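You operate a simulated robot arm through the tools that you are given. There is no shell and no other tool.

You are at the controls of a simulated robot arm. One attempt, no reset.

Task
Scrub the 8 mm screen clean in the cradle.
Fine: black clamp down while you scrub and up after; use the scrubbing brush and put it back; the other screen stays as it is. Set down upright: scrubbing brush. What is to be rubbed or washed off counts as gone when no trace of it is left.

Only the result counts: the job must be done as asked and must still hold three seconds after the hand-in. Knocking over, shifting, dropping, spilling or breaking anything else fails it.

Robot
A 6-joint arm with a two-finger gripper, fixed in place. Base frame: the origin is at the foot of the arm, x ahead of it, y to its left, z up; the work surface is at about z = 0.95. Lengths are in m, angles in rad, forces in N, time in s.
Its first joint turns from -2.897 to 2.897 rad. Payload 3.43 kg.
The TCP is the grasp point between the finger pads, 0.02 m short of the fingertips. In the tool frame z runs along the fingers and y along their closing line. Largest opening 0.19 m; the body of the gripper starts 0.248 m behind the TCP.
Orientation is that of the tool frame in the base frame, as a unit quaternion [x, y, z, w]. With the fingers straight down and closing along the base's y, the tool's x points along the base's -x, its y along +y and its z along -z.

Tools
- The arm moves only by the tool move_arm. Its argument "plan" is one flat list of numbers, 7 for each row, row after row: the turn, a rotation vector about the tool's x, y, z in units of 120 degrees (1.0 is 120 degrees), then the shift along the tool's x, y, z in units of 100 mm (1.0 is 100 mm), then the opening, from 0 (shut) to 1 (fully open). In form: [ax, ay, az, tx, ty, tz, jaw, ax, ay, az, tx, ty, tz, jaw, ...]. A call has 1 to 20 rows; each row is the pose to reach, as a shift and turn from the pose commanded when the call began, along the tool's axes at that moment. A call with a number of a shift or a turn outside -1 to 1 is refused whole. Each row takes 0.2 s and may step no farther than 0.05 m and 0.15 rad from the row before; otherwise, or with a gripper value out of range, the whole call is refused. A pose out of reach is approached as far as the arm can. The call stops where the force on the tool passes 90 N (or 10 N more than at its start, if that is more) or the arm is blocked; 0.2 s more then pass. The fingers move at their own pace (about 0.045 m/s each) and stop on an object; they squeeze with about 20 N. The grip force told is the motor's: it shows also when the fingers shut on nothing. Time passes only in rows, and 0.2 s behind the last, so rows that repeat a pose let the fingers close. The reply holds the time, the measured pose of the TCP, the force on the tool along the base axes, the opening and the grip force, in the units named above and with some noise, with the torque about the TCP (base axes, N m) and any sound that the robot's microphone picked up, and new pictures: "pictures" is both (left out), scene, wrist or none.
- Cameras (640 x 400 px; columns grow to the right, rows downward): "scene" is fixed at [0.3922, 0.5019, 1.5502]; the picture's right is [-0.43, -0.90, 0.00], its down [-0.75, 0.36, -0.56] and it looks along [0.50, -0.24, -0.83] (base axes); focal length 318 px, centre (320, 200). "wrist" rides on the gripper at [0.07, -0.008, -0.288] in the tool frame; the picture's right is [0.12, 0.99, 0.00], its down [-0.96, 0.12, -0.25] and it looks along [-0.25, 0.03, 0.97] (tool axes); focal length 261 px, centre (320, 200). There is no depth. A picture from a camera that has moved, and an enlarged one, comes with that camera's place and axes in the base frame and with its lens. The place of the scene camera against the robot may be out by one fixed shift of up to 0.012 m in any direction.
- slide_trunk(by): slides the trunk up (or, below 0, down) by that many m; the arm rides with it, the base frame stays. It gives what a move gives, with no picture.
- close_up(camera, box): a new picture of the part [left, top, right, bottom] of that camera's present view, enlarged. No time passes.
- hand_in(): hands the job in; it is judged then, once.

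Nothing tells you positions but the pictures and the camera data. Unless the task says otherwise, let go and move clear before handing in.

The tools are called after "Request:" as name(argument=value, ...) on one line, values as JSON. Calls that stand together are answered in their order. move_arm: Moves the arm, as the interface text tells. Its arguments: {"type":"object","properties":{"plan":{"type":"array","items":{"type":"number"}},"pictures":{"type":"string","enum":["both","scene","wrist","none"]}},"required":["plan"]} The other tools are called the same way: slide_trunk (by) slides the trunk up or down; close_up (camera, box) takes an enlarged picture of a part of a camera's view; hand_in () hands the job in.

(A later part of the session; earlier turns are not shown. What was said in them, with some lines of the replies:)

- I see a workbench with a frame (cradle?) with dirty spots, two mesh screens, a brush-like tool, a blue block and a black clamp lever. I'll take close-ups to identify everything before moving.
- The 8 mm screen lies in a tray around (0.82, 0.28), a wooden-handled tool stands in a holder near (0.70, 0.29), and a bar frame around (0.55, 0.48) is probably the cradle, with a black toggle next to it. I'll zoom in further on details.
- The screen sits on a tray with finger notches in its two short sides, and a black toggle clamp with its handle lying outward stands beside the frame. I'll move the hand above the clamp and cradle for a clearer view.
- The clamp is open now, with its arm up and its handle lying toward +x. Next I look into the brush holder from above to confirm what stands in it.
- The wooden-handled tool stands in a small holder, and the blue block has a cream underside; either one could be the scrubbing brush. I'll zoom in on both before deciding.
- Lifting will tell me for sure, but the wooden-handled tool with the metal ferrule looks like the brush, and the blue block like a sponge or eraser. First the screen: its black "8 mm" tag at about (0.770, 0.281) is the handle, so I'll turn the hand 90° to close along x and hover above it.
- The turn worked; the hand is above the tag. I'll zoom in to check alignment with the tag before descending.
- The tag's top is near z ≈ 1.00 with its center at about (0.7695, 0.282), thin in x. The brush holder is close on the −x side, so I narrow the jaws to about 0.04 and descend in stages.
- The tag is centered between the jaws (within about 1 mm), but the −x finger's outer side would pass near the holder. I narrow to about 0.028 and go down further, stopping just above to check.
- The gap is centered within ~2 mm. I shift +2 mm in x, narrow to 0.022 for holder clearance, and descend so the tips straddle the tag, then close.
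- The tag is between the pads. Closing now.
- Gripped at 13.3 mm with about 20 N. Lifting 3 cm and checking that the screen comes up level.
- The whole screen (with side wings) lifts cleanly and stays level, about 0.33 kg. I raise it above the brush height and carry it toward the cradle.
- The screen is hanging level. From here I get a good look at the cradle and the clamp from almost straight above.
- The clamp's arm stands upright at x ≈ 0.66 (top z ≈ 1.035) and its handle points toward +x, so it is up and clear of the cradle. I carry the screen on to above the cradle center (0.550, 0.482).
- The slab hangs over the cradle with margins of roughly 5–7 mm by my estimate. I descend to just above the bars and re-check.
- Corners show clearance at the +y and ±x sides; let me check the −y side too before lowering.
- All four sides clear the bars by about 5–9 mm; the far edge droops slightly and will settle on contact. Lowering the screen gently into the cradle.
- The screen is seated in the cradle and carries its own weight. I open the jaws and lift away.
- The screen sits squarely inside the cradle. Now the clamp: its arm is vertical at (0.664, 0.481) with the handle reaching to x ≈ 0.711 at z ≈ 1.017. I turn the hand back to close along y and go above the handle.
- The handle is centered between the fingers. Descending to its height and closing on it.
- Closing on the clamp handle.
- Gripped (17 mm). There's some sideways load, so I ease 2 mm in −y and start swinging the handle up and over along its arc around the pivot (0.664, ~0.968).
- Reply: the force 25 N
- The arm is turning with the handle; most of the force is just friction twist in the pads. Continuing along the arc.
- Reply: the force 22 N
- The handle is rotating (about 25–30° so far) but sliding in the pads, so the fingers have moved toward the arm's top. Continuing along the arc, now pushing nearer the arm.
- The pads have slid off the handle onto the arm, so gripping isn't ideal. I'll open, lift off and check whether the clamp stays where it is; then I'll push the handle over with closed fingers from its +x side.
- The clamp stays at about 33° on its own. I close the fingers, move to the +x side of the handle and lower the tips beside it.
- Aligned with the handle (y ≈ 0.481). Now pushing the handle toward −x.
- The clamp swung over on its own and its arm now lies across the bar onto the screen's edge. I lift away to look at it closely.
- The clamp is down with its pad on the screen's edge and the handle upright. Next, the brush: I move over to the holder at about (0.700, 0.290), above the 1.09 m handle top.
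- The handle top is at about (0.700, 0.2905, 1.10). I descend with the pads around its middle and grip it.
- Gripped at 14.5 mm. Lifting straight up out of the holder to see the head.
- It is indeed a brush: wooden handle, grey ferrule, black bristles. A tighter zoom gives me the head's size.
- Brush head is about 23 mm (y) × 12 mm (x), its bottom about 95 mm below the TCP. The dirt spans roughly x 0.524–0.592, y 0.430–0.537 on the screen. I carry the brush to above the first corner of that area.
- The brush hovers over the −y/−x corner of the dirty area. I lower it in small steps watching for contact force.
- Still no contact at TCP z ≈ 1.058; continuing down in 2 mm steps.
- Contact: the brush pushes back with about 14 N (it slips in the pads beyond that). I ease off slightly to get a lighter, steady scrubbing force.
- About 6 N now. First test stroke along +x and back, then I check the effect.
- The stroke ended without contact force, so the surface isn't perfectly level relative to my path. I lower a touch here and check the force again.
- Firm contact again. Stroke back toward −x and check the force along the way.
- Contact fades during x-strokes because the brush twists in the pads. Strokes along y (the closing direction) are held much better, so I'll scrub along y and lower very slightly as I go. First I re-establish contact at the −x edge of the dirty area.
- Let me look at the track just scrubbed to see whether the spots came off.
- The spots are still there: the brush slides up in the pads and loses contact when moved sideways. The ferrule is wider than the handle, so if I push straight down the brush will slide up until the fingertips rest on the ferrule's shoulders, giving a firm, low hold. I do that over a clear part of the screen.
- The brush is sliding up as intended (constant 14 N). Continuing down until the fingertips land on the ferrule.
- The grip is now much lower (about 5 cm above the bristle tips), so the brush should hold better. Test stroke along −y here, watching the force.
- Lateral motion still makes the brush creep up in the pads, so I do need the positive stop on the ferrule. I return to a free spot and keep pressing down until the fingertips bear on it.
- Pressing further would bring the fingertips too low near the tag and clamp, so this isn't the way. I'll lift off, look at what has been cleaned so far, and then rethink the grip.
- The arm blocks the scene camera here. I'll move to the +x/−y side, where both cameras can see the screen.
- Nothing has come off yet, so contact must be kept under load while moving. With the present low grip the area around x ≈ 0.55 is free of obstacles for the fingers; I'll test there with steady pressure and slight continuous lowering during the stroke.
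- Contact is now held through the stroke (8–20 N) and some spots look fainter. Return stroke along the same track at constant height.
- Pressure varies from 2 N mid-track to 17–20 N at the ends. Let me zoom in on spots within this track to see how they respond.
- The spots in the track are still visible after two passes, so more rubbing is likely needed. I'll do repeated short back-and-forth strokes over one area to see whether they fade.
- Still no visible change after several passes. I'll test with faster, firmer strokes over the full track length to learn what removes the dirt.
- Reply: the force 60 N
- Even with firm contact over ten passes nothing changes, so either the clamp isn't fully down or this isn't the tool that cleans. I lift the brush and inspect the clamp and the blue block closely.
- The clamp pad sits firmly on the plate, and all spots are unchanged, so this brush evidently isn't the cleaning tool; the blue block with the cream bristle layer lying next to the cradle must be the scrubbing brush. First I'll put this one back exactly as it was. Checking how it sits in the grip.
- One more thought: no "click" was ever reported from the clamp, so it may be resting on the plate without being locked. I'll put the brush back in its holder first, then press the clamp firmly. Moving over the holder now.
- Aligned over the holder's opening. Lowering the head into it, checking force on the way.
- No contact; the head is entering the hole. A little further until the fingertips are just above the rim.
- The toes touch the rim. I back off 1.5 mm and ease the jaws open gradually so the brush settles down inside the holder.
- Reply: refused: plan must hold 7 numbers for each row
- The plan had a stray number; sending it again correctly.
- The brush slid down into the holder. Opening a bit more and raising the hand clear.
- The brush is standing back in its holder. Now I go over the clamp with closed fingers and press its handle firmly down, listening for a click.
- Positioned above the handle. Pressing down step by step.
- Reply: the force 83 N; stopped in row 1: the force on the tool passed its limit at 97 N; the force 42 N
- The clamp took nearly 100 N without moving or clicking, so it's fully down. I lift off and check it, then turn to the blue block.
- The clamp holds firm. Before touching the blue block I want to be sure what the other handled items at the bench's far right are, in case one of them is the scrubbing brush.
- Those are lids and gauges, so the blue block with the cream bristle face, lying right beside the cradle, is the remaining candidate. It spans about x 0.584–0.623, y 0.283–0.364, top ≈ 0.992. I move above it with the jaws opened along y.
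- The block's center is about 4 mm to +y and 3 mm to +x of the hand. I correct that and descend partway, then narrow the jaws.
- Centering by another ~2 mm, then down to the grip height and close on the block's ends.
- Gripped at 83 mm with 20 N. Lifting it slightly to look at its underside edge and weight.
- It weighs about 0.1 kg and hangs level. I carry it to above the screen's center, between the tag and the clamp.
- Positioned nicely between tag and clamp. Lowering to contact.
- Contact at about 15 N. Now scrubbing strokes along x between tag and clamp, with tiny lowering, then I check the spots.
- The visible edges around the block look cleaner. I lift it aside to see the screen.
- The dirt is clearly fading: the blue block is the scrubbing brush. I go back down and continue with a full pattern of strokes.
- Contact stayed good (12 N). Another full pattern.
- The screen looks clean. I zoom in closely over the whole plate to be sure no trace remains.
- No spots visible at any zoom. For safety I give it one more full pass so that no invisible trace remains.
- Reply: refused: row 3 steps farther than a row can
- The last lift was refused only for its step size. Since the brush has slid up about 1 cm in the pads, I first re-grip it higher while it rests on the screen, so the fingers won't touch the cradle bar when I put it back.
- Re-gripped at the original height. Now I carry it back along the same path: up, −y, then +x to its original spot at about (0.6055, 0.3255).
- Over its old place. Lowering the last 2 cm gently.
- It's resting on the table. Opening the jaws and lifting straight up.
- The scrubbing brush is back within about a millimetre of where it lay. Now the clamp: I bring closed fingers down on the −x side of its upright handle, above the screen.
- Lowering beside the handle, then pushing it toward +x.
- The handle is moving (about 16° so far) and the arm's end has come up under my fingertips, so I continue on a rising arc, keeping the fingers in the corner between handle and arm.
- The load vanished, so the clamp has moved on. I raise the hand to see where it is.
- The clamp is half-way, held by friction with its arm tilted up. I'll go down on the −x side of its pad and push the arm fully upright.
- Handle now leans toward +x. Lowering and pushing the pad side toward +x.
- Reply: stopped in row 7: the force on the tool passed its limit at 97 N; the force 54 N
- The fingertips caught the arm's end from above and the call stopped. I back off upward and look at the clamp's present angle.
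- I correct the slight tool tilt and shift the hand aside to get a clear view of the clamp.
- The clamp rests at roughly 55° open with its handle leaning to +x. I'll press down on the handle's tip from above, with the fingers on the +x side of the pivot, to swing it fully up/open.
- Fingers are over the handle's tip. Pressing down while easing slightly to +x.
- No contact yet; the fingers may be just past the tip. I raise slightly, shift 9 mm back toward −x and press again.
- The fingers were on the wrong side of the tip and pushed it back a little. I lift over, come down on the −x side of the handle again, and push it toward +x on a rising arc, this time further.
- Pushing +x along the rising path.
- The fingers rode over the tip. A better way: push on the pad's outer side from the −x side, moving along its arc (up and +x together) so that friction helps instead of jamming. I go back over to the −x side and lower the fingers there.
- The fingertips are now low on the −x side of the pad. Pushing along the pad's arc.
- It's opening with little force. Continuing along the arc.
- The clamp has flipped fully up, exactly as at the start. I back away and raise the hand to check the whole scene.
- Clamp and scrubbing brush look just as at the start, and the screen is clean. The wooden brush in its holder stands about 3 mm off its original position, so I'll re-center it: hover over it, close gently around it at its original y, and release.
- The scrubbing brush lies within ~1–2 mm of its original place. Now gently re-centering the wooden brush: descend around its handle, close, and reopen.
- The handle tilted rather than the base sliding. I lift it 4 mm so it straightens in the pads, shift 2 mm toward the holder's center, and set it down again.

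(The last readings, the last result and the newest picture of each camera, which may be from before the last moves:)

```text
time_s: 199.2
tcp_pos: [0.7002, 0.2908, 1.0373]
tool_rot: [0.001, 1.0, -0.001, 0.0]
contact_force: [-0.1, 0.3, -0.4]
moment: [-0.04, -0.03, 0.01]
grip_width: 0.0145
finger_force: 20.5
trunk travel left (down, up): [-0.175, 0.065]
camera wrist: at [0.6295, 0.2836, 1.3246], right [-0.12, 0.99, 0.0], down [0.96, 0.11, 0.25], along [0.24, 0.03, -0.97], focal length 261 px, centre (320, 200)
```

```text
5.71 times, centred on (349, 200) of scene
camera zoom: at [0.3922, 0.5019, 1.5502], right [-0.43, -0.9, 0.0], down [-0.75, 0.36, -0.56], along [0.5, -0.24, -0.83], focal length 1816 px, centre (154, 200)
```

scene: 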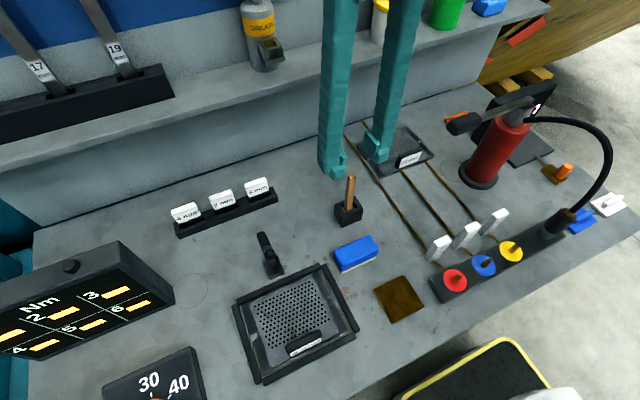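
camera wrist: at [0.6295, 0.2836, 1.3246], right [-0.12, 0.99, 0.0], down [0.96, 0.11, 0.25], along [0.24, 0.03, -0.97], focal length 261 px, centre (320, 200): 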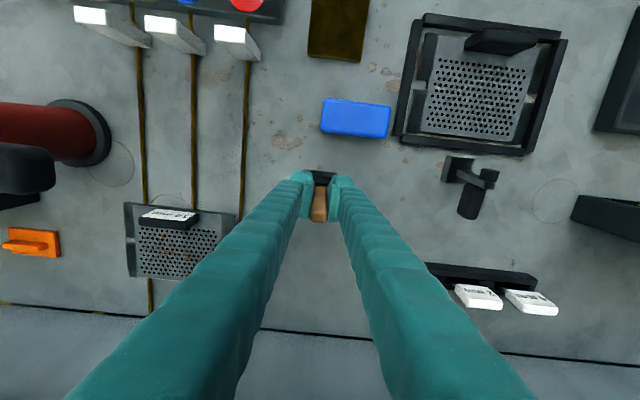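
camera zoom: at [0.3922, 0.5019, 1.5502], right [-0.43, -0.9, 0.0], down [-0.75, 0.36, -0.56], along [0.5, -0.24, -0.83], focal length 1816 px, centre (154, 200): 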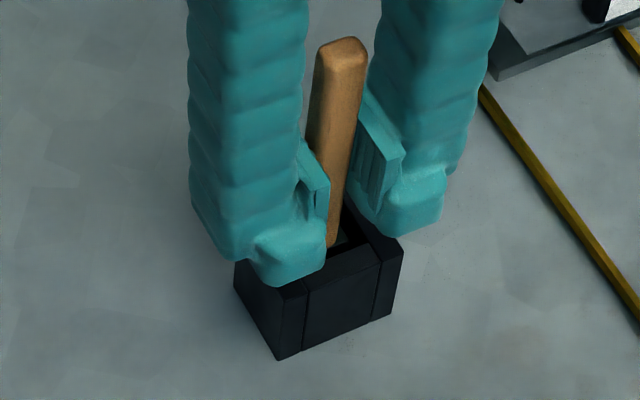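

Good alignment now. Setting it down and releasing slowly.

Request:
move_arm(plan=[0, 0, 0, 0, 0, 0.02, 0, 0, 0, 0, 0, 0, 0.04, 0, 0, 0, 0, 0, 0, 0.042, 0, 0, 0, 0, 0, 0, 0.042, 0.074, 0, 0, 0, 0, 0, 0.042, 0.077, 0, 0, 0, 0, 0, 0.042, 0.08, 0, 0, 0, 0, 0, 0.042, 0.09, 0, 0, 0, 0, 0, 0.042, 0.11, 0, 0, 0, 0, 0, 0.042, 0.15, 0, 0, 0, 0, 0, -0.1, 0.2, 0, 0, 0, 0, 0, -0.4, 0.27, 0, 0, 0, 0, 0, -0.8, 0.3, 0, 0, 0, 0, 0, -1.0, 0.3, 0, 0, 0, 0, 0, -1.0, 0.3], pictures="both")

Request:
close_up(camera="scene", box=[325, 165, 373, 235])

Request:
close_up(camera="wrist", box=[270, 130, 370, 230])

```text
time_s: 202.2
tcp_pos: [0.699, 0.2922, 1.1344]
tool_rot: [0.001, 1.0, 0.0, -0.001]
contact_force: [0.3, -0.4, -0.4]
moment: [-0.02, 0.01, 0.03]
grip_width: 0.0572
finger_force: 0.1
trunk travel left (down, up): [-0.175, 0.065]
camera wrist: at [0.6292, 0.2844, 1.4234], right [-0.12, 0.99, 0.0], down [0.96, 0.11, 0.25], along [0.24, 0.03, -0.97], focal length 261 px, centre (320, 200)
```

scene: 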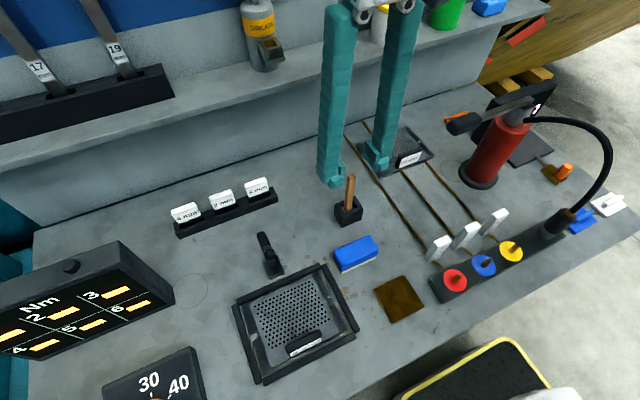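
wrist: 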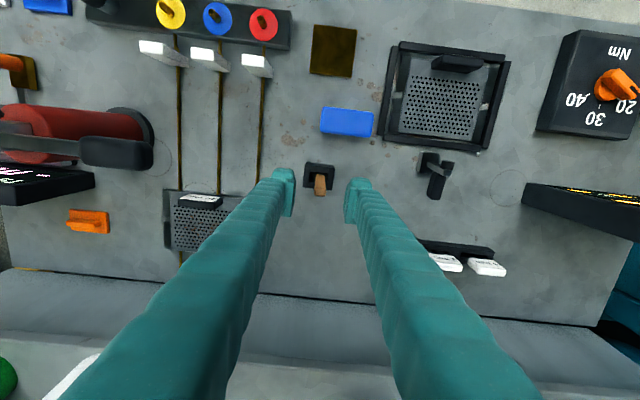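

```text
5.71 times, centred on (349, 200) of scene
camera zoom: at [0.3922, 0.5019, 1.5502], right [-0.43, -0.9, 0.0], down [-0.75, 0.36, -0.56], along [0.5, -0.24, -0.83], focal length 1816 px, centre (154, 200)
```

zoom: 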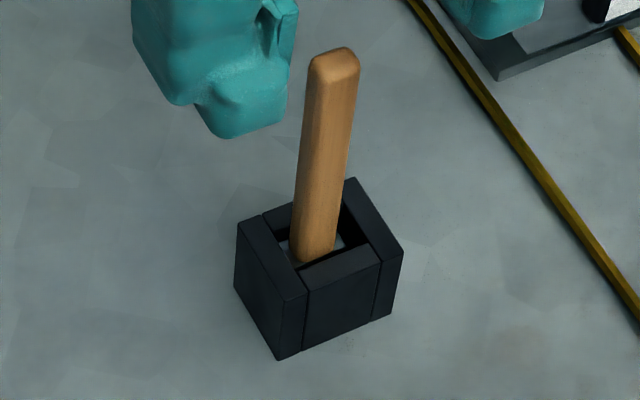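

```text
4.00 times, centred on (320, 180) of wrist
camera zoom: at [0.6292, 0.2844, 1.4234], right [-0.12, 0.99, 0.0], down [0.96, 0.11, 0.25], along [0.24, 0.03, -0.97], focal length 1043 px, centre (320, 280)
```

zoom: 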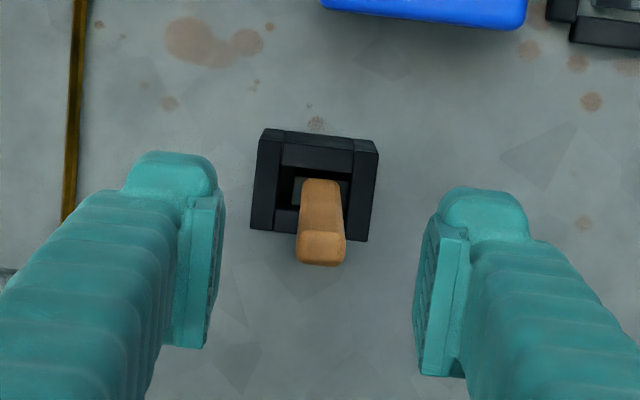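

The wooden brush stands upright in its holder within a few millimetres of its original place. I raise the hand well clear and do a final overall check.

Request:
move_arm(plan=[0, 0, 0, 0, 0, -0.4, 0.3, 0, 0, 0, 0, 0, -0.8, 0.3, 0, 0, 0, 0, 0.3, -1.0, 0.3, 0, 0, 0, 0.1, 0.6, -1.0, 0.3, 0, 0, 0, 0.1, 0.7, -1.0, 0.3, 0, 0, 0, 0.1, 0.7, -1.0, 0.3], pictures="both")

Request:
close_up(camera="scene", box=[230, 220, 400, 390])

Request:
close_up(camera="scene", box=[250, 275, 345, 365])

Request:
close_up(camera="scene", box=[330, 110, 450, 235])

Request:
close_up(camera="wrist", box=[320, 50, 460, 190])

```text
time_s: 203.6
tcp_pos: [0.6902, 0.3621, 1.2366]
tool_rot: [0.002, 1.0, -0.001, 0.0]
contact_force: [-0.4, 0.4, 0.4]
moment: [-0.01, 0.0, 0.02]
grip_width: 0.0569
finger_force: 0.0
trunk travel left (down, up): [-0.175, 0.065]
camera wrist: at [0.6199, 0.3538, 1.5242], right [-0.12, 0.99, 0.0], down [0.96, 0.11, 0.25], along [0.24, 0.03, -0.97], focal length 261 px, centre (320, 200)
```

scene: 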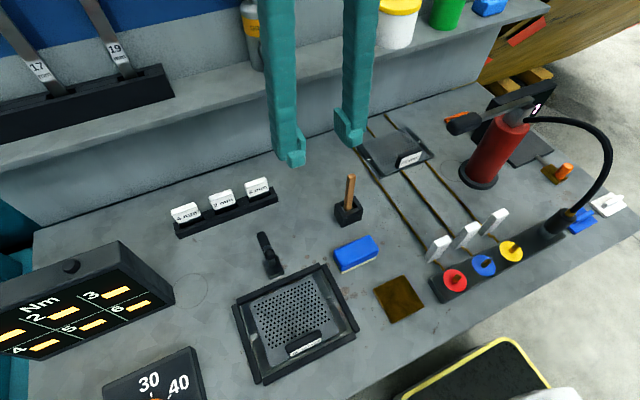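
wrist: 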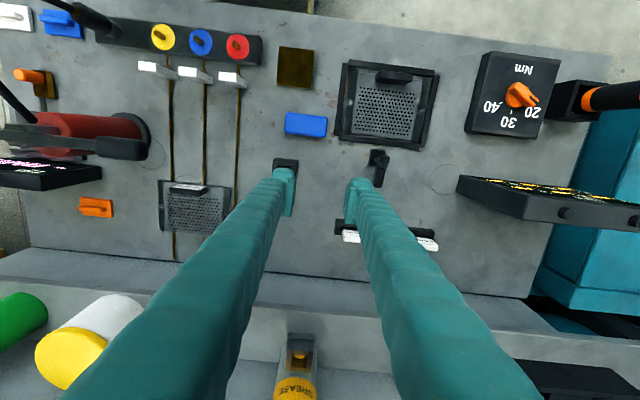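

```text
2.35 times, centred on (315, 305) of scene
camera zoom: at [0.3922, 0.5019, 1.5502], right [-0.43, -0.9, 0.0], down [-0.75, 0.36, -0.56], along [0.5, -0.24, -0.83], focal length 748 px, centre (332, -47)
```

zoom: 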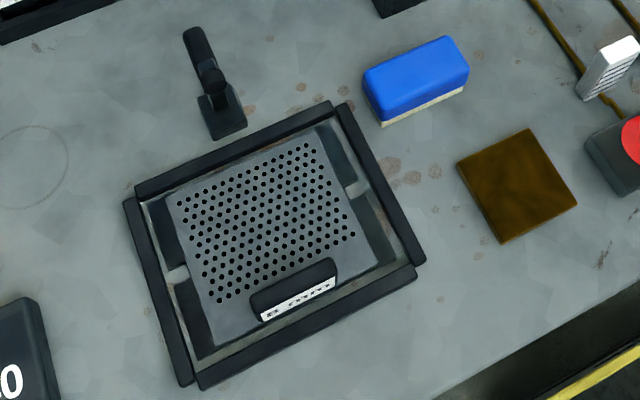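

```text
4.44 times, centred on (298, 320) of scene
camera zoom: at [0.3922, 0.5019, 1.5502], right [-0.43, -0.9, 0.0], down [-0.75, 0.36, -0.56], along [0.5, -0.24, -0.83], focal length 1412 px, centre (420, -333)
```

zoom: 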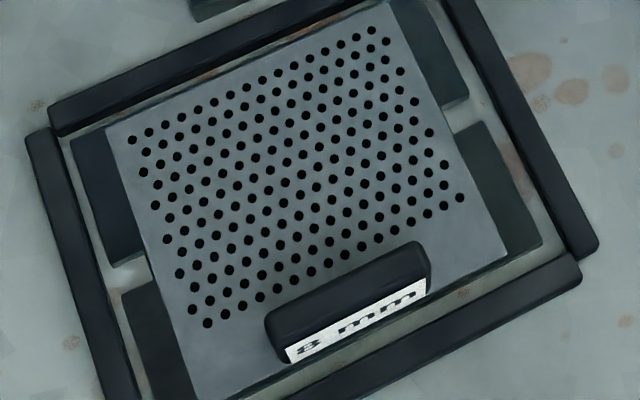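

```text
3.20 times, centred on (390, 172) of scene
camera zoom: at [0.3922, 0.5019, 1.5502], right [-0.43, -0.9, 0.0], down [-0.75, 0.36, -0.56], along [0.5, -0.24, -0.83], focal length 1017 px, centre (96, 288)
```

zoom: 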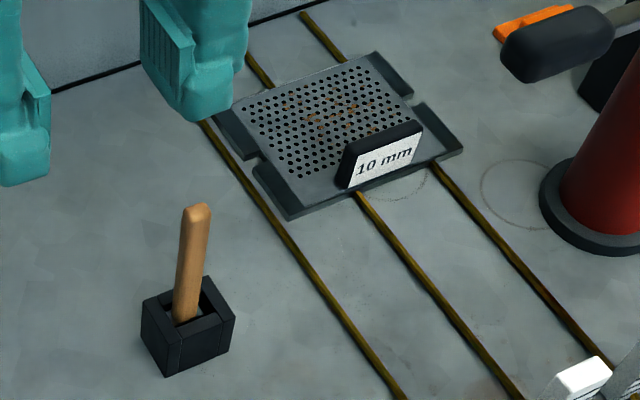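

```text
2.86 times, centred on (390, 120) of wrist
camera zoom: at [0.6199, 0.3538, 1.5242], right [-0.12, 0.99, 0.0], down [0.96, 0.11, 0.25], along [0.24, 0.03, -0.97], focal length 745 px, centre (120, 429)
```

zoom: 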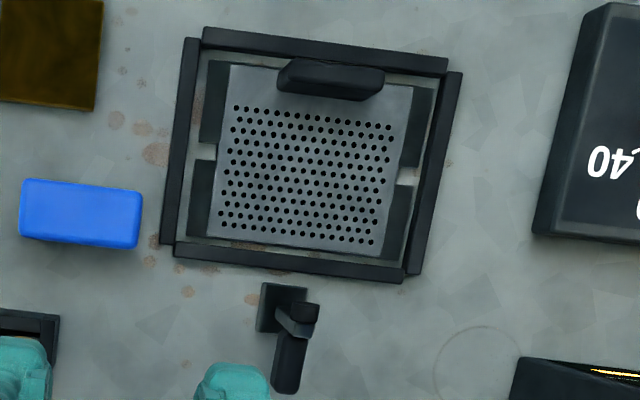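

The 8 mm screen is clean in the cradle, the clamp is up, and the scrubbing brush lies upright in its place. The wooden brush is in its holder, the 10 mm screen is untouched and the hand is clear, so I'm handing in.

Request:
hand_in()

```text
The job is handed in.
```

The 8 mm screen is scrubbed and in the cradle, with no dirt visible at the closest zoom. I've handed the job in but have no result back yet.

- **Tool mix-up:** I first took the wooden-handled brush for the scrubbing brush and ran about a dozen passes with it. Nothing came off. The blue block with the cream underside removed the dirt, so I'm treating that as the scrubbing brush. The scene never labelled either tool, so that is an inference.
- **Scrubbing brush:** it is back upright within about 2 mm of where it lay.
- **Wooden brush:** it stands upright in its holder, but about 2–4 mm off its original spot. It also dropped about 2 cm into the holder when I first put it back. If small shifts of other items count, this is the weak point.
- **Black clamp:** it was down for all the scrubbing and is now fully up, matching the starting picture. While checking it I pressed on the handle with nearly 100 N; it didn't move. Opening it took several tries and one more forced stop.
- **Other screen:** I did not touch the 10 mm screen.
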